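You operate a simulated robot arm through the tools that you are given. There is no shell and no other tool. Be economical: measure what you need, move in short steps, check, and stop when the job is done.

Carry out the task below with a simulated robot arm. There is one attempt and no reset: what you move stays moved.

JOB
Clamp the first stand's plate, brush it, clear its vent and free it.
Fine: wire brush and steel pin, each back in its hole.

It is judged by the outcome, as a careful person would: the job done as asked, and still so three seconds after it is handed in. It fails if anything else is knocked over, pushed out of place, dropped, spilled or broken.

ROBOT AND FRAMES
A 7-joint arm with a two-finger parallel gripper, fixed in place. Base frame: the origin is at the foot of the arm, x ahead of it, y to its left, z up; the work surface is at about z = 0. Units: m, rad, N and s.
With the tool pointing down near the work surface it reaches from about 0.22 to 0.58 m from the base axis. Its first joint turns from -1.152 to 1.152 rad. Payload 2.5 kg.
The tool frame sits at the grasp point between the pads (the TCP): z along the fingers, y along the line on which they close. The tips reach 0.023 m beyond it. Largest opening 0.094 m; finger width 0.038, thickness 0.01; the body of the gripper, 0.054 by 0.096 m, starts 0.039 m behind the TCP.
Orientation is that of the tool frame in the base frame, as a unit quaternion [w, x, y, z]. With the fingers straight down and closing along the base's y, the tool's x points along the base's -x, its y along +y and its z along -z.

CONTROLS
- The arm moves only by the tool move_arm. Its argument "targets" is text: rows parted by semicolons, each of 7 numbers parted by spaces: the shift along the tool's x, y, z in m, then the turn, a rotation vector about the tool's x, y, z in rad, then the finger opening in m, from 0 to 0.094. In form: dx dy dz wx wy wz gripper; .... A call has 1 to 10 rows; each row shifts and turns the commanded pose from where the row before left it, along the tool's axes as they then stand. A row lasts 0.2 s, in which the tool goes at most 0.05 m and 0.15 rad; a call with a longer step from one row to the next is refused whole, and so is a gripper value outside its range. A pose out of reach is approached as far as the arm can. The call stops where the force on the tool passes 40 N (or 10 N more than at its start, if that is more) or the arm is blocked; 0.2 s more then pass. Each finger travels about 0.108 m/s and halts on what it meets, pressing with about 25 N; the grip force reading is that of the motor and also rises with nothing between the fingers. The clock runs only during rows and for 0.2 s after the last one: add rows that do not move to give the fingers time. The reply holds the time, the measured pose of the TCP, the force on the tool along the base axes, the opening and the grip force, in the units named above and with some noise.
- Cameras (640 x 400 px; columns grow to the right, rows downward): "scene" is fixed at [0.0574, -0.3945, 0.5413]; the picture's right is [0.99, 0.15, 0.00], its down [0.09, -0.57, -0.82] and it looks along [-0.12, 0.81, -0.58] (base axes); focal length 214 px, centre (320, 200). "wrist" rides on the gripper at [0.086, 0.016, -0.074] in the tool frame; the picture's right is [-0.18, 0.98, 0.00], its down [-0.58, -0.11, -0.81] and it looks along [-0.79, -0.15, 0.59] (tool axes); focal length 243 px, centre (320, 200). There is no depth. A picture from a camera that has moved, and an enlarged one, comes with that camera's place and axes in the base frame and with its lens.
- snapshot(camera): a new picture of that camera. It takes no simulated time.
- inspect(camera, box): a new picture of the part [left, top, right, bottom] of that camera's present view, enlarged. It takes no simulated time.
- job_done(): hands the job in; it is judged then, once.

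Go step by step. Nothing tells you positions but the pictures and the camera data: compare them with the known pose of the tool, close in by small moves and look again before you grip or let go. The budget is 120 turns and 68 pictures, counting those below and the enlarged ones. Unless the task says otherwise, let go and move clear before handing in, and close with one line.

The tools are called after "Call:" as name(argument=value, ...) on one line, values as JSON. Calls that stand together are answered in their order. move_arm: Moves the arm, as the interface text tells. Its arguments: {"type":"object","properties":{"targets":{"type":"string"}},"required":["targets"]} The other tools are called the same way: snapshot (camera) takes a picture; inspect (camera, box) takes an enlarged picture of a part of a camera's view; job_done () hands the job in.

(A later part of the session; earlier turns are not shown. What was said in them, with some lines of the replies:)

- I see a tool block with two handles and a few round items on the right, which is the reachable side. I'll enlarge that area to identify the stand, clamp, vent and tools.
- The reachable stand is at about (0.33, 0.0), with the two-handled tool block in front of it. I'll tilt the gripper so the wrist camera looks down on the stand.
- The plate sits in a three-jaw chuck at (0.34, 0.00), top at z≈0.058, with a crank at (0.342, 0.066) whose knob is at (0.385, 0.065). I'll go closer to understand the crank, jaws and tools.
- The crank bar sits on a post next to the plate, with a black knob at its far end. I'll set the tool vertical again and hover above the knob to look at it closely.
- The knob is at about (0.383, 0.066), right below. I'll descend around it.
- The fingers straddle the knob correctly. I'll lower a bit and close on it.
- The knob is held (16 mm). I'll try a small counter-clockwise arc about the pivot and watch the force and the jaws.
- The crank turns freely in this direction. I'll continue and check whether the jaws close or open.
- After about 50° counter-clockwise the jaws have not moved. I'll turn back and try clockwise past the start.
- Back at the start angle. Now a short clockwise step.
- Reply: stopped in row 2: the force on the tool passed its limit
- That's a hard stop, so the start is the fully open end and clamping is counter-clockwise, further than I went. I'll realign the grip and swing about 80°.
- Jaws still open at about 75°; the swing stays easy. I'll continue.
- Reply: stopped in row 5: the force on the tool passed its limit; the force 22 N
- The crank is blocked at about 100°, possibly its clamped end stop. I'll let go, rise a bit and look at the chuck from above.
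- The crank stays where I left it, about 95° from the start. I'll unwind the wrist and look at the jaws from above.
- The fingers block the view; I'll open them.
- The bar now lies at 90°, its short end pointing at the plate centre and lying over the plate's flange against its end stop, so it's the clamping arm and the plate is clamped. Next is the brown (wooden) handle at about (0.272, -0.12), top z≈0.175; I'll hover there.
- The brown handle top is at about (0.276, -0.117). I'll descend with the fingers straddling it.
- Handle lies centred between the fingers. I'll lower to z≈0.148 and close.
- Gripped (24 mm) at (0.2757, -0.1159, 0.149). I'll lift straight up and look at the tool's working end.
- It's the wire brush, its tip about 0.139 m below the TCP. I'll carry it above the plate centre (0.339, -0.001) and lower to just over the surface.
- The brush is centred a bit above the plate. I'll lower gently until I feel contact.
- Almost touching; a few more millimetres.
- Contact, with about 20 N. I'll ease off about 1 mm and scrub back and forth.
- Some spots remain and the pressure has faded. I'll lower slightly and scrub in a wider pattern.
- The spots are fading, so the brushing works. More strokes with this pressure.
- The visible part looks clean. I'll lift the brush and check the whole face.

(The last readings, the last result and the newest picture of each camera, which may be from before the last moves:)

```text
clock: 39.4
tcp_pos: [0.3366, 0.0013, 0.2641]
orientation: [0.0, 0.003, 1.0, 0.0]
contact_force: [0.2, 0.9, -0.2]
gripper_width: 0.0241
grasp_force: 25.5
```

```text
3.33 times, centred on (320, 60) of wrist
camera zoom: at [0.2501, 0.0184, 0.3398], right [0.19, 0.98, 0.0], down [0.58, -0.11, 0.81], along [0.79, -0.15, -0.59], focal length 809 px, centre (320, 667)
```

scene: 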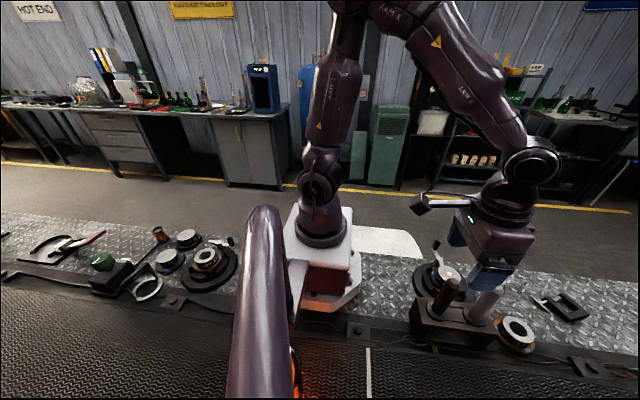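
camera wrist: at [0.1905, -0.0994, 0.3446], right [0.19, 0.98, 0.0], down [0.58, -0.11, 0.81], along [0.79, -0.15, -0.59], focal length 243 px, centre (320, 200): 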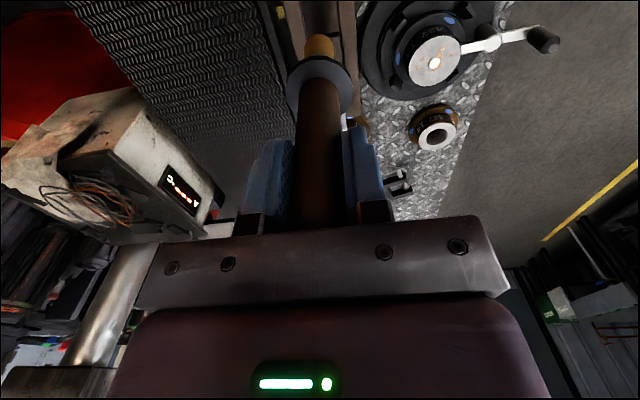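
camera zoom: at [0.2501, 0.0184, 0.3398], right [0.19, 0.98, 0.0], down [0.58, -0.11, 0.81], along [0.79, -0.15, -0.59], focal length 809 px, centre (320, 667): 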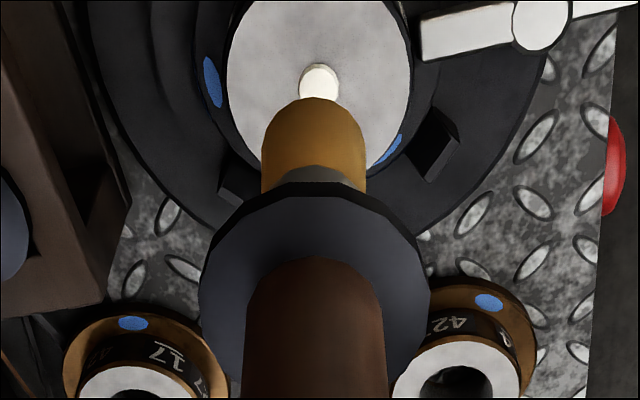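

The plate face is clean; only the white vent plug remains. I'll carry the brush back over its hole along the exact reverse path.

Call:
move_arm(targets="0.0152 -0.029 0 0 0 0 0.02; 0.0152 -0.029 0 0 0 0 0.02; 0.0152 -0.029 0 0 0 0 0.02; 0.0152 -0.029 0 0 0 0 0.02; 0 0 0.03 0 0 0 0.02; 0 0 0.01 0 0 0 0.02; 0 0 0 0 0 0 0.02")

Call:
inspect(camera="scene", box=[400, 240, 528, 320])

Call:
inspect(camera="wrist", box=[224, 0, 416, 120])

```text
clock: 41.0
tcp_pos: [0.2775, -0.115, 0.2251]
orientation: [0.0, 0.003, 1.0, 0.0]
contact_force: [0.1, -0.9, -1.3]
gripper_width: 0.0242
grasp_force: 25.3
```

```text
5.00 times, centred on (464, 280) of scene
camera zoom: at [0.0574, -0.3945, 0.5413], right [0.99, 0.15, 0.0], down [0.09, -0.57, -0.82], along [-0.12, 0.81, -0.58], focal length 1072 px, centre (-400, -200)
```

zoom: 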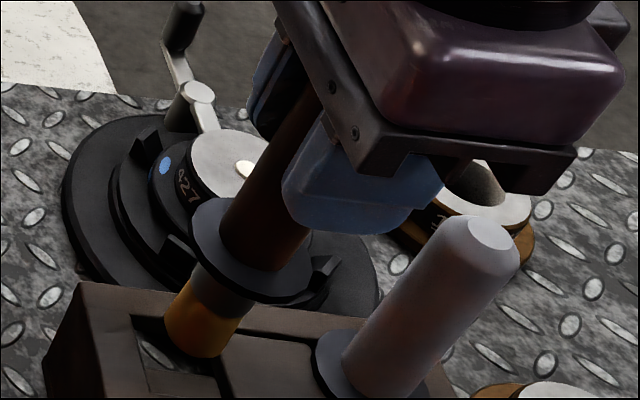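

```text
3.33 times, centred on (320, 60) of wrist
camera zoom: at [0.1912, -0.0976, 0.301], right [0.19, 0.98, 0.0], down [0.58, -0.11, 0.81], along [0.79, -0.15, -0.59], focal length 809 px, centre (320, 667)
```

zoom: 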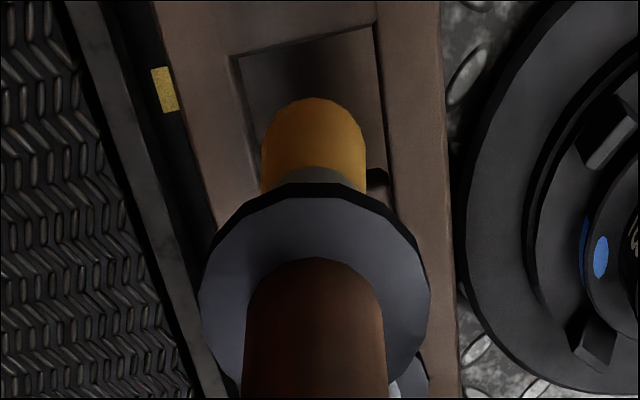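

The hole is a square pocket comfortably wider than the brush. I'll lower it in.

Call:
move_arm(targets="0 0 0.02 0 0 0 0.02; 0 0 0.02 0 0 0 0.02; 0 0 0.02 0 0 0 0.02; 0 0 0.01 0 0 0 0.02; 0 0 0.004 0 0 0 0.02; 0 0 0 0 0 0 0.02")

Call:
inspect(camera="scene", box=[400, 240, 528, 320])

```text
clock: 42.4
tcp_pos: [0.2765, -0.1163, 0.1514]
orientation: [-0.001, 0.004, 1.0, 0.0]
contact_force: [-1.0, -0.8, -0.9]
gripper_width: 0.0244
grasp_force: 25.1
```

```text
5.00 times, centred on (464, 280) of scene
camera zoom: at [0.0574, -0.3945, 0.5413], right [0.99, 0.15, 0.0], down [0.09, -0.57, -0.82], along [-0.12, 0.81, -0.58], focal length 1072 px, centre (-400, -200)
```

zoom: 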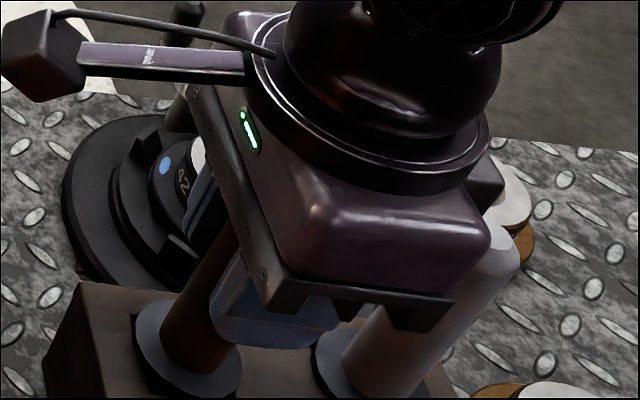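

The collar is just above the block; I'll lower the last millimetres until it seats.

Call:
move_arm(targets="0 0 0.0015 0 0 0 0.02; 0 0 0.0015 0 0 0 0.02; 0 0 0 0 0 0 0.02")

```text
clock: 43.2
tcp_pos: [0.2763, -0.1167, 0.1484]
orientation: [0.0, 0.002, 1.0, 0.001]
contact_force: [-0.2, 0.3, -0.8]
gripper_width: 0.0243
grasp_force: 24.9
```

Call:
move_arm(targets="0 0 0.0015 0 0 0 0.02; 0 0 0.0015 0 0 0 0.02; 0 0 0 0 0 0 0.02")

Call:
inspect(camera="scene", box=[410, 280, 474, 320])

```text
clock: 44.0
tcp_pos: [0.2765, -0.1164, 0.1467]
orientation: [0.0, 0.002, 1.0, 0.0]
contact_force: [-4.5, 3.2, 21.4]
gripper_width: 0.0241
grasp_force: 24.2
```

```text
10.00 times, centred on (442, 300) of scene
camera zoom: at [0.0573, -0.3945, 0.5413], right [0.99, 0.15, 0.0], down [0.09, -0.57, -0.82], along [-0.12, 0.81, -0.58], focal length 2145 px, centre (-900, -800)
```

zoom: 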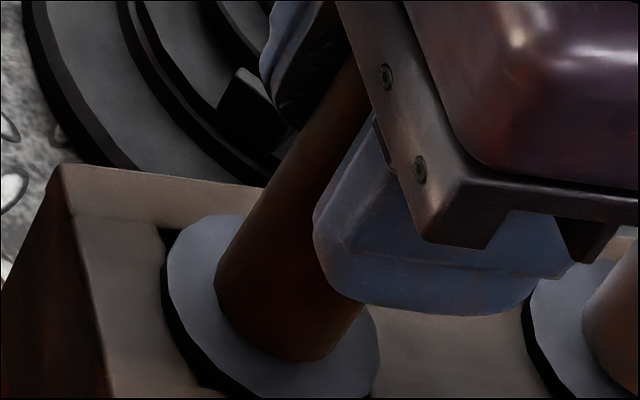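

Seated. I'll release, rise clear and move over the grey handle at about x = 0.351.

Call:
move_arm(targets="0 0 -0.001 0 0 0 0.02; 0 0 0 0 0 0 0.07; 0 0 0 0 0 0 0.07; 0 0 0 0 0 0 0.07; 0 0 -0.035 0 0 0 0.07; 0 0 -0.035 0 0 0 0.07; -0.038 0 0 0 0 0 0.07; -0.037 0 0 0 0 0 0.07; 0 0 0 0 0 0 0.07")

Call:
snapshot(camera="wrist")

Call:
inspect(camera="scene", box=[400, 220, 560, 320])

```text
clock: 46.0
tcp_pos: [0.3528, -0.118, 0.2156]
orientation: [0.0, 0.003, 1.0, 0.0]
contact_force: [0.2, -0.3, -0.2]
gripper_width: 0.07
grasp_force: 0.0
```

```text
23 pictures are left
camera wrist: at [0.2659, -0.0995, 0.2912], right [0.19, 0.98, 0.0], down [0.58, -0.11, 0.81], along [0.79, -0.15, -0.59], focal length 243 px, centre (320, 200)
```

wrist: 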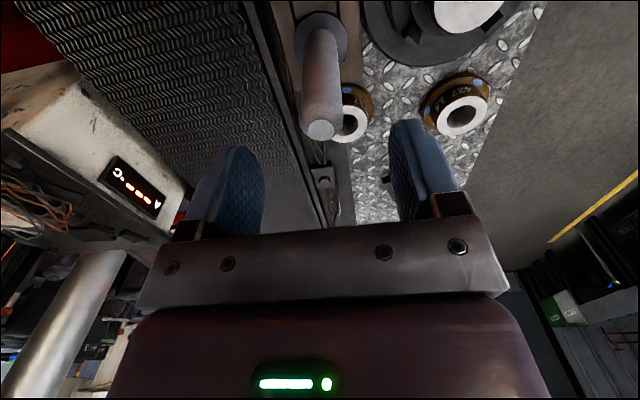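

```text
4.00 times, centred on (480, 270) of scene
camera zoom: at [0.0574, -0.3945, 0.5413], right [0.99, 0.15, 0.0], down [0.09, -0.57, -0.82], along [-0.12, 0.81, -0.58], focal length 858 px, centre (-320, -80)
```

zoom: 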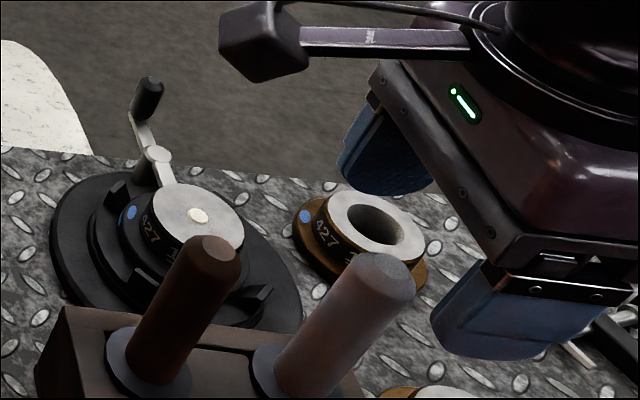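

Brush is back in place and the grey handle is centred at (0.352, -0.115). I'll descend and grip it.

Call:
move_arm(targets="0.001 0.001 0.03 0 0 0 0.07; 0 0 0.02 0 0 0 0.07; 0 0 0.016 0 0 0 0.07; 0 0 0 0 0 0 0.02; 0 0 0 0 0 0 0.02; 0 0 0 0 0 0 0.02; 0 0 0 0 0 0 0.02")

```text
clock: 47.6
tcp_pos: [0.3536, -0.1156, 0.1508]
orientation: [0.0, 0.003, 1.0, -0.001]
contact_force: [0.3, 0.1, -0.3]
gripper_width: 0.0238
grasp_force: 25.0
```

Gripped (24 mm). I'll lift it straight out and look at its end.

Call:
move_arm(targets="0 0 -0.01 0 0 0 0.02; 0 0 -0.02 0 0 0 0.02; 0 0 -0.03 0 0 0 0.02; 0 0 -0.03 0 0 0 0.02; 0 0 -0.03 0 0 0 0.02; 0 0 0 0 0 0 0.02")

Call:
inspect(camera="scene", box=[400, 200, 592, 320])

```text
clock: 49.0
tcp_pos: [0.354, -0.1146, 0.2699]
orientation: [0.0, 0.003, 1.0, 0.0]
contact_force: [0.2, -0.5, -0.3]
gripper_width: 0.0237
grasp_force: 25.2
```

```text
3.33 times, centred on (496, 260) of scene
camera zoom: at [0.0574, -0.3945, 0.5413], right [0.99, 0.15, 0.0], down [0.09, -0.57, -0.82], along [-0.12, 0.81, -0.58], focal length 715 px, centre (-267, 0)
```

zoom: 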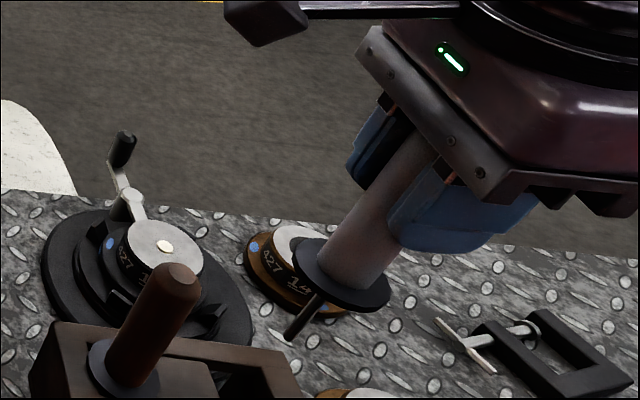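

It's the steel pin, its tip about 0.135 m below the TCP. I'll move over the vent and lower it to about 1.5 cm above.

Call:
move_arm(targets="0.0036 0.0287 0 0 0 0 0.02; 0.0036 0.0287 0 0 0 0 0.02; 0.0036 0.0287 0 0 0 0 0.02; 0.0036 0.0287 0 0 0 0 0.02; 0 0 0.03 0 0 0 0.02; 0 0 0.03 0 0 0 0.02; 0 0 0 0 0 0 0.02")

Call:
inspect(camera="scene", box=[416, 240, 480, 280])

Call:
inspect(camera="wrist", box=[256, 0, 384, 80])

```text
clock: 50.6
tcp_pos: [0.338, -0.0015, 0.2105]
orientation: [0.0, 0.003, 1.0, 0.0]
contact_force: [-0.1, -0.2, -0.1]
gripper_width: 0.0237
grasp_force: 25.1
```

```text
10.00 times, centred on (448, 260) of scene
camera zoom: at [0.0574, -0.3945, 0.5413], right [0.99, 0.15, 0.0], down [0.09, -0.57, -0.82], along [-0.12, 0.81, -0.58], focal length 2145 px, centre (-960, -400)
```

zoom: 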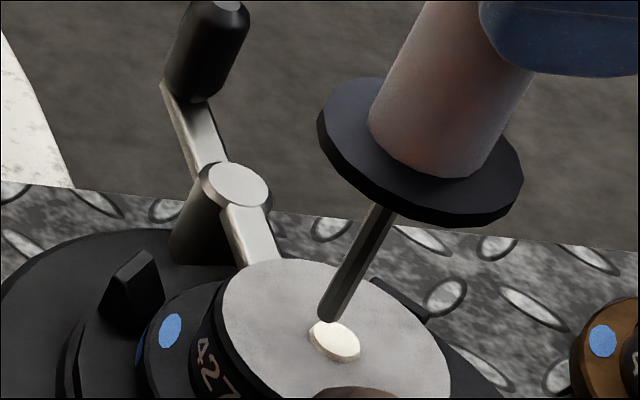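

```text
5.00 times, centred on (320, 40) of wrist
camera zoom: at [0.2514, 0.0166, 0.2855], right [0.19, 0.98, 0.0], down [0.58, -0.11, 0.81], along [0.79, -0.15, -0.59], focal length 1213 px, centre (320, 1000)
```

zoom: 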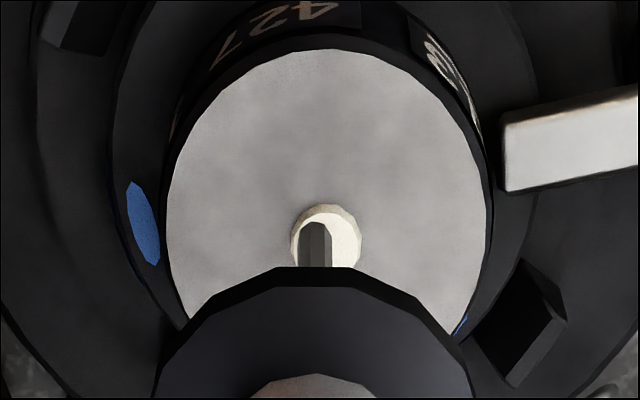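

Comparing both views, the tip needs about +4.5 mm in x and +1 mm in y, and is about 12 mm above the vent. I'll correct, lower 6 mm and check again.

Call:
move_arm(targets="-0.0045 0.001 0 0 0 0 0.02; 0 0 0.006 0 0 0 0.02; 0 0 0 0 0 0 0.02")

Call:
inspect(camera="scene", box=[416, 240, 480, 280])

Call:
inspect(camera="wrist", box=[256, 0, 384, 80])

```text
clock: 51.4
tcp_pos: [0.3422, -0.0005, 0.2052]
orientation: [0.0, 0.003, 1.0, 0.0]
contact_force: [-0.5, -0.1, -0.3]
gripper_width: 0.0238
grasp_force: 25.1
```

```text
10.00 times, centred on (448, 260) of scene
camera zoom: at [0.0574, -0.3945, 0.5413], right [0.99, 0.15, 0.0], down [0.09, -0.57, -0.82], along [-0.12, 0.81, -0.58], focal length 2145 px, centre (-960, -400)
```

zoom: 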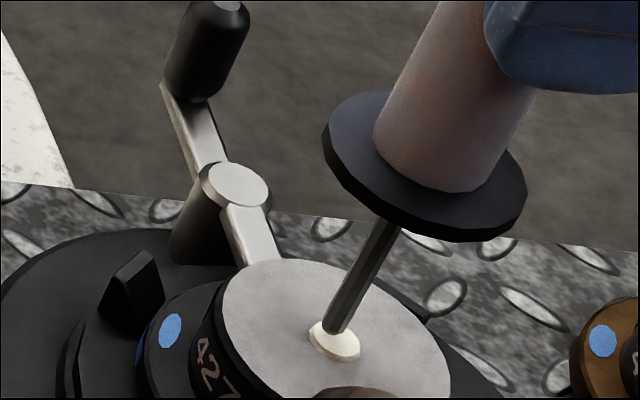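

```text
5.00 times, centred on (320, 40) of wrist
camera zoom: at [0.255, 0.0177, 0.2798], right [0.19, 0.98, 0.0], down [0.58, -0.11, 0.81], along [0.79, -0.15, -0.59], focal length 1213 px, centre (320, 1000)
```

zoom: 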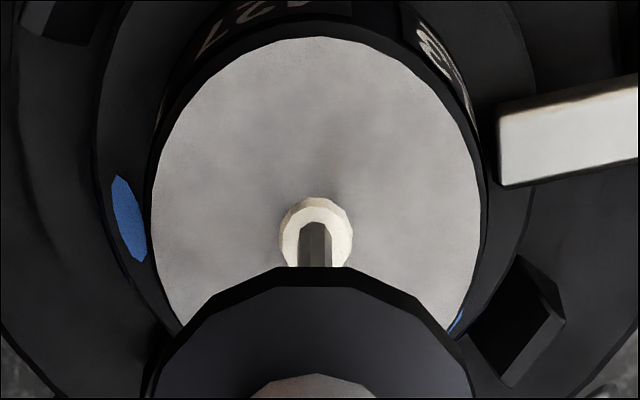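

Well aligned, within about 1 mm. I'll nudge x by 1 mm and push down slowly.

Call:
move_arm(targets="-0.001 0 0.003 0 0 0 0.02; 0 0 0.003 0 0 0 0.02; 0 0 0.002 0 0 0 0.02; 0 0 0.002 0 0 0 0.02; 0 0 0 0 0 0 0.02")

```text
clock: 52.6
tcp_pos: [0.3439, 0.0006, 0.1936]
orientation: [0.002, 0.003, 1.0, 0.0]
contact_force: [2.6, 0.2, 21.3]
gripper_width: 0.0237
grasp_force: 24.9
```

There's firm resistance (21 N) — that's the plug. I'll press a little more.

Call:
move_arm(targets="0 0 0.0015 0 0 0 0.02; 0 0 0.0015 0 0 0 0.02; 0 0 0 0 0 0 0.02")

Call:
inspect(camera="scene", box=[416, 240, 480, 280])

```text
clock: 53.1
tcp_pos: [0.3431, 0.0011, 0.1946]
orientation: [0.002, 0.002, 1.0, 0.001]
contact_force: [-1.7, 1.0, 7.9]
gripper_width: 0.0238
grasp_force: 24.4
stopped in row 2: the force on the tool passed its limit (the readings are from after the stop); the commanded pose is now the measured one
```

```text
10.00 times, centred on (448, 260) of scene
camera zoom: at [0.0573, -0.3945, 0.5413], right [0.99, 0.15, 0.0], down [0.09, -0.57, -0.82], along [-0.12, 0.81, -0.58], focal length 2145 px, centre (-960, -400)
```

zoom: 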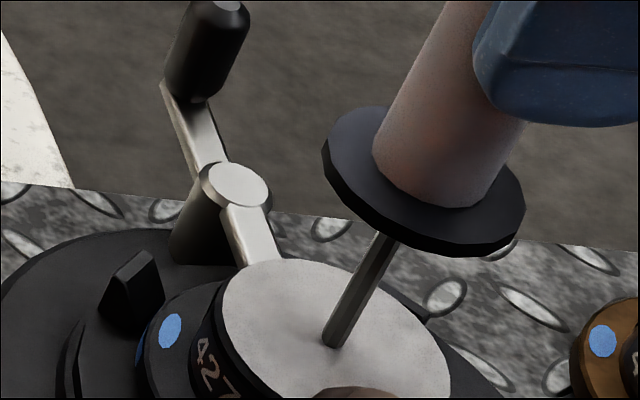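

The white plug is no longer visible. I'll raise the pin and look at the vent.

Call:
move_arm(targets="0 0 -0.03 0 0 0 0.02; 0 0 -0.02 0 0 0 0.02; 0 0 0 0 0 0 0.02")

Call:
inspect(camera="scene", box=[416, 240, 480, 280])

Call:
inspect(camera="wrist", box=[256, 0, 384, 80])

```text
clock: 53.9
tcp_pos: [0.3439, -0.0014, 0.2433]
orientation: [0.002, 0.002, 1.0, 0.0]
contact_force: [0.6, 0.1, -0.9]
gripper_width: 0.0238
grasp_force: 25.3
```

```text
10.00 times, centred on (448, 260) of scene
camera zoom: at [0.0574, -0.3945, 0.5413], right [0.99, 0.15, 0.0], down [0.09, -0.57, -0.82], along [-0.12, 0.81, -0.58], focal length 2145 px, centre (-960, -400)
```

zoom: 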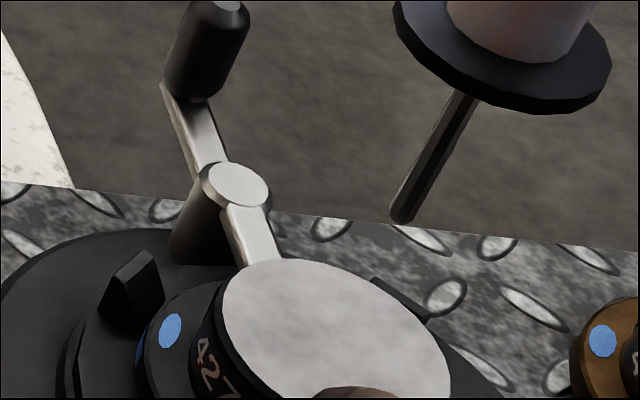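

```text
5.00 times, centred on (320, 40) of wrist
camera zoom: at [0.2561, 0.018, 0.3186], right [0.19, 0.98, 0.0], down [0.58, -0.11, 0.81], along [0.79, -0.15, -0.59], focal length 1213 px, centre (320, 1000)
```

zoom: 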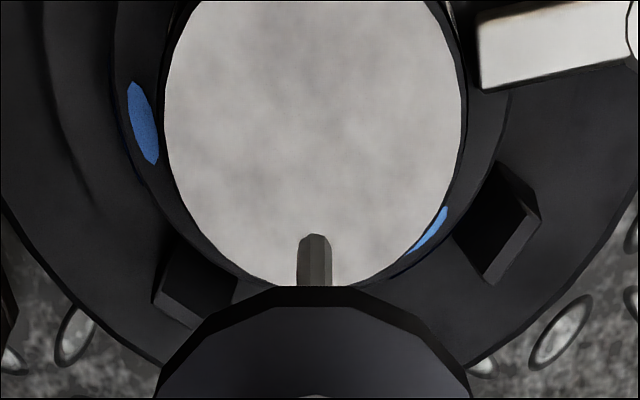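

The vent is clear and the plate clean. I'll return the pin over its hole and check alignment before inserting.

Call:
move_arm(targets="-0.0025 -0.0287 0 0 0 0 0.02; -0.0025 -0.0287 0 0 0 0 0.02; -0.0025 -0.0287 0 0 0 0 0.02; -0.0025 -0.0287 0 0 0 0 0.02; 0 0 0.015 0 0 0 0.02; 0 0 0 0 0 0 0.02; 0 0 0 0 0 0 0.02")

Call:
inspect(camera="scene", box=[424, 260, 520, 320])

Call:
inspect(camera="wrist", box=[224, 0, 416, 120])

```text
clock: 55.5
tcp_pos: [0.3538, -0.1153, 0.2296]
orientation: [0.002, 0.003, 1.0, 0.0]
contact_force: [-0.7, 0.6, 0.1]
gripper_width: 0.0243
grasp_force: 25.0
```

```text
6.67 times, centred on (472, 290) of scene
camera zoom: at [0.0574, -0.3945, 0.5413], right [0.99, 0.15, 0.0], down [0.09, -0.57, -0.82], along [-0.12, 0.81, -0.58], focal length 1430 px, centre (-693, -400)
```

zoom: 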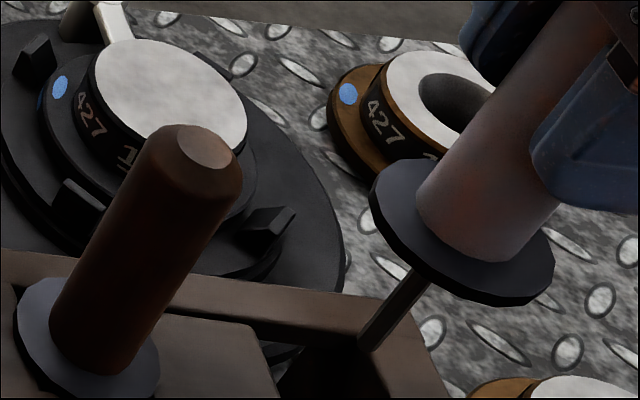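

```text
3.33 times, centred on (320, 60) of wrist
camera zoom: at [0.2657, -0.0984, 0.3037], right [0.19, 0.98, 0.0], down [0.58, -0.11, 0.81], along [0.79, -0.15, -0.59], focal length 809 px, centre (320, 667)
```

zoom: 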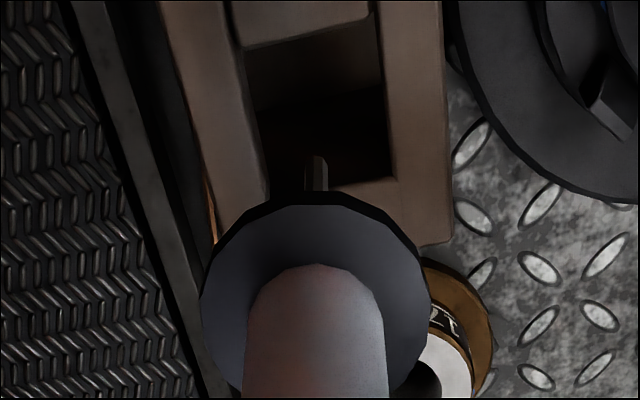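

The pin hangs over its pocket just as the brush did. I'll lower it in.

Call:
move_arm(targets="0 0 0.02 0 0 0 0.02; 0 0 0.02 0 0 0 0.02; 0 0 0.02 0 0 0 0.02; 0 0 0.008 0 0 0 0.02; 0 0 0.004 0 0 0 0.02; 0 0 0.002 0 0 0 0.02; 0 0 0 0 0 0 0.02")

Call:
inspect(camera="scene", box=[424, 260, 520, 320])

```text
clock: 57.1
tcp_pos: [0.3526, -0.1146, 0.1539]
orientation: [0.002, 0.002, 1.0, -0.001]
contact_force: [1.0, 0.7, 0.7]
gripper_width: 0.0239
grasp_force: 24.8
```

```text
6.67 times, centred on (472, 290) of scene
camera zoom: at [0.0574, -0.3945, 0.5413], right [0.99, 0.15, 0.0], down [0.09, -0.57, -0.82], along [-0.12, 0.81, -0.58], focal length 1430 px, centre (-693, -400)
```

zoom: 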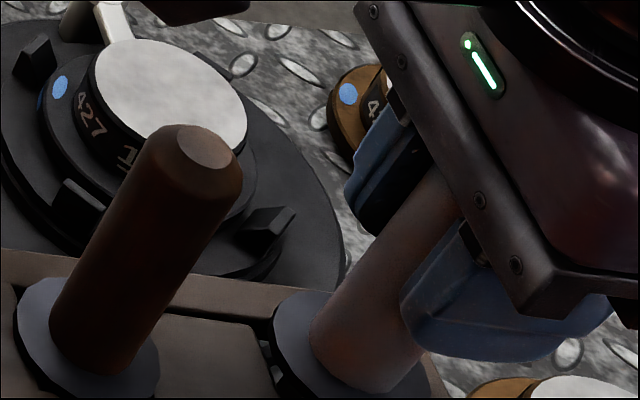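

Nearly seated; a few more millimetres.

Call:
move_arm(targets="0 0 0.0015 0 0 0 0.02; 0 0 0.0015 0 0 0 0.02; 0 0 0.0015 0 0 0 0.02; 0 0 0 0 0 0 0.02")

```text
clock: 58.1
tcp_pos: [0.3528, -0.1138, 0.149]
orientation: [0.002, 0.003, 1.0, 0.0]
contact_force: [-0.3, 0.5, -0.4]
gripper_width: 0.0238
grasp_force: 25.3
```

Call:
move_arm(targets="0 0 0.001 0 0 0 0.02; 0 0 0.001 0 0 0 0.02; 0 0 0.001 0 0 0 0.02; 0 0 0 0 0 0 0.02")

```text
clock: 59.1
tcp_pos: [0.3524, -0.1153, 0.147]
orientation: [0.001, 0.002, 1.0, 0.0]
contact_force: [-0.9, 0.8, -0.6]
gripper_width: 0.024
grasp_force: 24.7
```

Call:
move_arm(targets="0 0 0.001 0 0 0 0.02; 0 0 0.001 0 0 0 0.02; 0 0 0.001 0 0 0 0.02; 0 0 0 0 0 0 0.02")

Call:
inspect(camera="scene", box=[444, 280, 508, 320])

```text
clock: 60.1
tcp_pos: [0.3537, -0.1152, 0.1457]
orientation: [0.002, 0.003, 1.0, 0.0]
contact_force: [-8.1, 0.5, 35.6]
gripper_width: 0.0239
grasp_force: 25.3
```

```text
10.00 times, centred on (476, 300) of scene
camera zoom: at [0.0573, -0.3945, 0.5413], right [0.99, 0.15, 0.0], down [0.09, -0.57, -0.82], along [-0.12, 0.81, -0.58], focal length 2145 px, centre (-1240, -800)
```

zoom: 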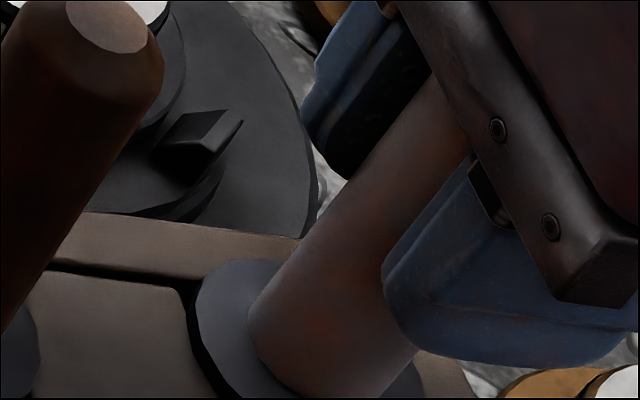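

Seated firmly. I'll ease off, release, rise, and travel to above the crank knob at about (0.340, 0.110).

Call:
move_arm(targets="0 0 -0.0015 0 0 0 0.02; 0 0 0 0 0 0 0.07; 0 0 0 0 0 0 0.07; 0 0 0 0 0 0 0.07; 0 0 -0.03 0 0 0 0.07; 0 0 -0.035 0 0 0 0.07; 0 0 -0.035 0 0 0 0.07; 0 0 0 0 0 0 0.07")

Call:
move_arm(targets="0.0022 0.0375 0 0 0 0 0.05; 0.0022 0.0375 0 0 0 0 0.05; 0.0022 0.0375 0 0 0 0 0.05; 0.0022 0.0375 0 0 0 0 0.05; 0.0022 0.0375 0 0 0 0 0.05; 0.0022 0.0375 0 0 0 0 0.05; 0 0 0 0 0 -0.15 0.05; 0 0 0 0 0 -0.15 0.05; 0 0 0 0 0 -0.15 0.05; 0 0 0 0 0 -0.15 0.05")

Call:
move_arm(targets="0 0 0.01 0 0 -0.15 0.05; 0 0 0.01 0 0 -0.15 0.05; 0 0 0.01 0 0 -0.15 0.05; 0 0 0.01 0 0 -0.15 0.05; 0 0 0.01 0 0 -0.15 0.05; 0 0 0.01 0 0 -0.07 0.05; 0 0 0 0 0 0 0.05")

Call:
snapshot(camera="wrist")

Call:
snapshot(camera="scene")

```text
clock: 61.9
tcp_pos: [0.3528, -0.1135, 0.246]
orientation: [0.002, 0.003, 1.0, 0.0]
contact_force: [0.0, 0.4, 0.4]
gripper_width: 0.0701
grasp_force: 0.0
```

```text
clock: 64.1
tcp_pos: [0.3406, 0.1108, 0.2464]
orientation: [0.0, -0.294, 0.956, -0.001]
contact_force: [0.9, 0.3, 0.3]
gripper_width: 0.0499
grasp_force: 0.1
```

```text
clock: 65.7
tcp_pos: [0.3417, 0.1099, 0.1861]
orientation: [0.001, -0.65, 0.76, -0.002]
contact_force: [0.1, -0.1, 0.2]
gripper_width: 0.0502
grasp_force: 0.0
```

```text
9 pictures are left
camera wrist: at [0.31, 0.0283, 0.2615], right [-0.94, 0.33, 0.0], down [0.19, 0.56, 0.81], along [0.27, 0.76, -0.59], focal length 243 px, centre (320, 200)
```

wrist: 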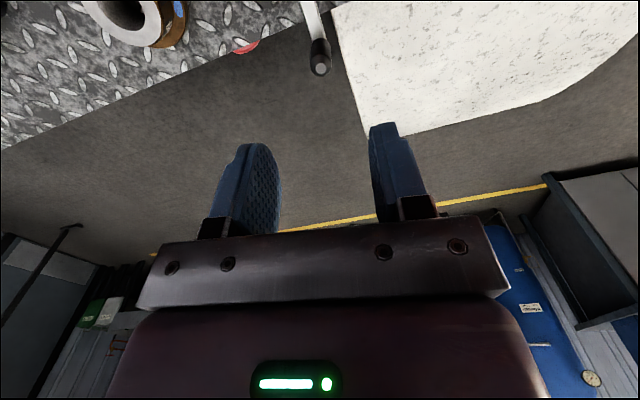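

```text
8 pictures are left
```

scene: 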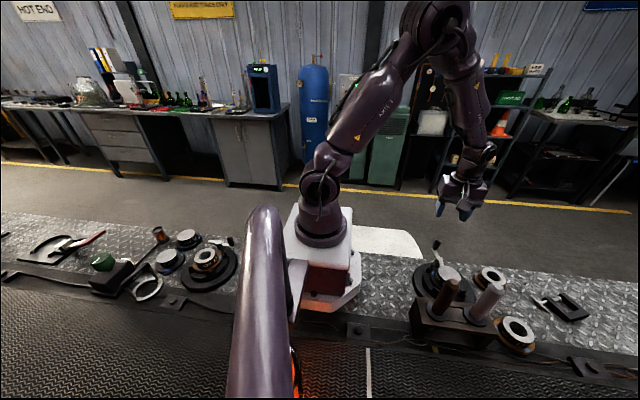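

The tools are both in place and the knob is centred below. I'll descend, align the yaw with the bar and grip.

Call:
move_arm(targets="0 0 0.03 0 0 -0.075 0.05; 0 0 0.03 0 0 -0.075 0.05; 0 0 0.03 0 0 0 0.05; 0 0 0.019 0 0 0 0.05; 0 0 0 0 0 0 0.05; 0 0 0 0 0 0 0.01; 0 0 0 0 0 0 0.01; 0 0 0 0 0 0 0.01")

```text
clock: 67.5
tcp_pos: [0.3406, 0.1115, 0.0781]
orientation: [0.001, -0.705, 0.709, -0.001]
contact_force: [2.6, 2.7, -11.9]
gripper_width: 0.0162
grasp_force: 44.9
```

Gripped the knob. Swinging clockwise to free the plate.

Call:
move_arm(targets="0.0005 -0.0065 0 0 0 0.15 0.01; 0.0005 -0.0065 0 0 0 0.15 0.01; 0.0005 -0.0065 0 0 0 0.15 0.01; 0.0005 -0.0065 0 0 0 0.15 0.01; 0.0005 -0.0065 0 0 0 0.15 0.01; 0 0 0 0 0 0 0.01")

```text
clock: 68.9
tcp_pos: [0.3731, 0.0984, 0.0781]
orientation: [0.002, -0.395, 0.919, -0.003]
contact_force: [-6.4, -8.5, 33.4]
gripper_width: 0.0159
grasp_force: 45.2
```

Halfway; the knob pushes up on the tool a bit, so I'll relieve z slightly while continuing.

Call:
move_arm(targets="0 0 -0.0015 0 0 0 0.01; 0.0005 -0.0065 0 0 0 0.15 0.01; 0.0005 -0.0065 0 0 0 0.15 0.01; 0.0005 -0.0065 0 0 0 0.15 0.01; 0 0 0 0 0 0 0.01")

```text
clock: 70.1
tcp_pos: [0.3821, 0.0845, 0.0771]
orientation: [0.003, -0.181, 0.984, 0.0]
contact_force: [14.5, 7.9, -24.0]
gripper_width: 0.0163
grasp_force: 44.7
```

Call:
move_arm(targets="-0.0005 0 0.0008 0 0 0 0.01; 0 -0.0065 0 0 0 0.15 0.01; 0 -0.0065 0 0 0 0.15 0.01; 0 -0.0045 0 0 0 0.07 0.01; 0 0 0 0 0 0 0.01")

Call:
inspect(camera="scene", box=[400, 230, 496, 290])

```text
clock: 71.3
tcp_pos: [0.3842, 0.0655, 0.0776]
orientation: [0.001, 0.003, 1.0, 0.001]
contact_force: [6.5, 6.3, -8.4]
gripper_width: 0.0163
grasp_force: 44.6
```

```text
6.67 times, centred on (448, 260) of scene
camera zoom: at [0.0574, -0.3945, 0.5412], right [0.99, 0.15, 0.0], down [0.09, -0.57, -0.82], along [-0.12, 0.81, -0.58], focal length 1430 px, centre (-533, -200)
```

zoom: 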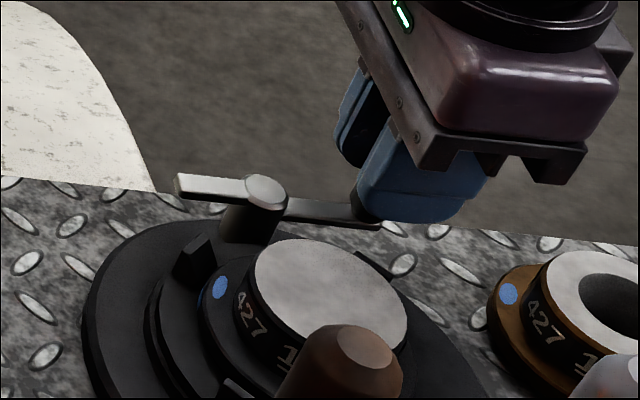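

The crank is back at its fully open stop, exactly as at the start, and the plate is in place. I'll release and move clear.

Call:
move_arm(targets="0 0 0 0 0 0 0.05; 0 0 0 0 0 0 0.05; 0 0 0 0 0 0 0.05; 0 0 -0.04 0 0 0 0.05; 0 0 -0.04 0 0 0 0.05; 0 0 -0.04 0 0 0 0.05; 0 0 -0.04 0 0 0 0.05; 0 0 0 0 0 0 0.05; 0 0 0 0 0 0 0.05")

Call:
inspect(camera="scene", box=[390, 230, 582, 350])

```text
clock: 73.3
tcp_pos: [0.3857, 0.0662, 0.2409]
orientation: [0.002, 0.003, 1.0, 0.0]
contact_force: [0.5, -0.8, 0.4]
gripper_width: 0.0502
grasp_force: 0.0
```

```text
3.33 times, centred on (486, 290) of scene
camera zoom: at [0.0574, -0.3945, 0.5413], right [0.99, 0.15, 0.0], down [0.09, -0.57, -0.82], along [-0.12, 0.81, -0.58], focal length 715 px, centre (-233, -100)
```

zoom: 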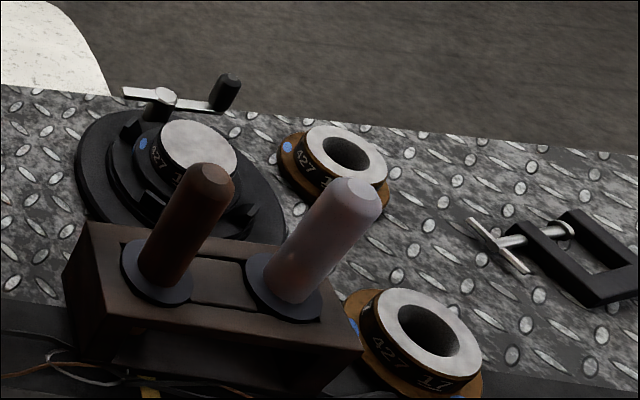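

The plate is clean, its vent is clear, the clamp is open, both tools are seated and nothing else has moved. I'm handing it in.

Call:
job_done()

```text
The job is handed in.
```

I clamped the plate, brushed it clean, cleared its vent with the pin and freed it, and the wire brush and steel pin are each back in their holes. I took the only stand within reach to be the first one.
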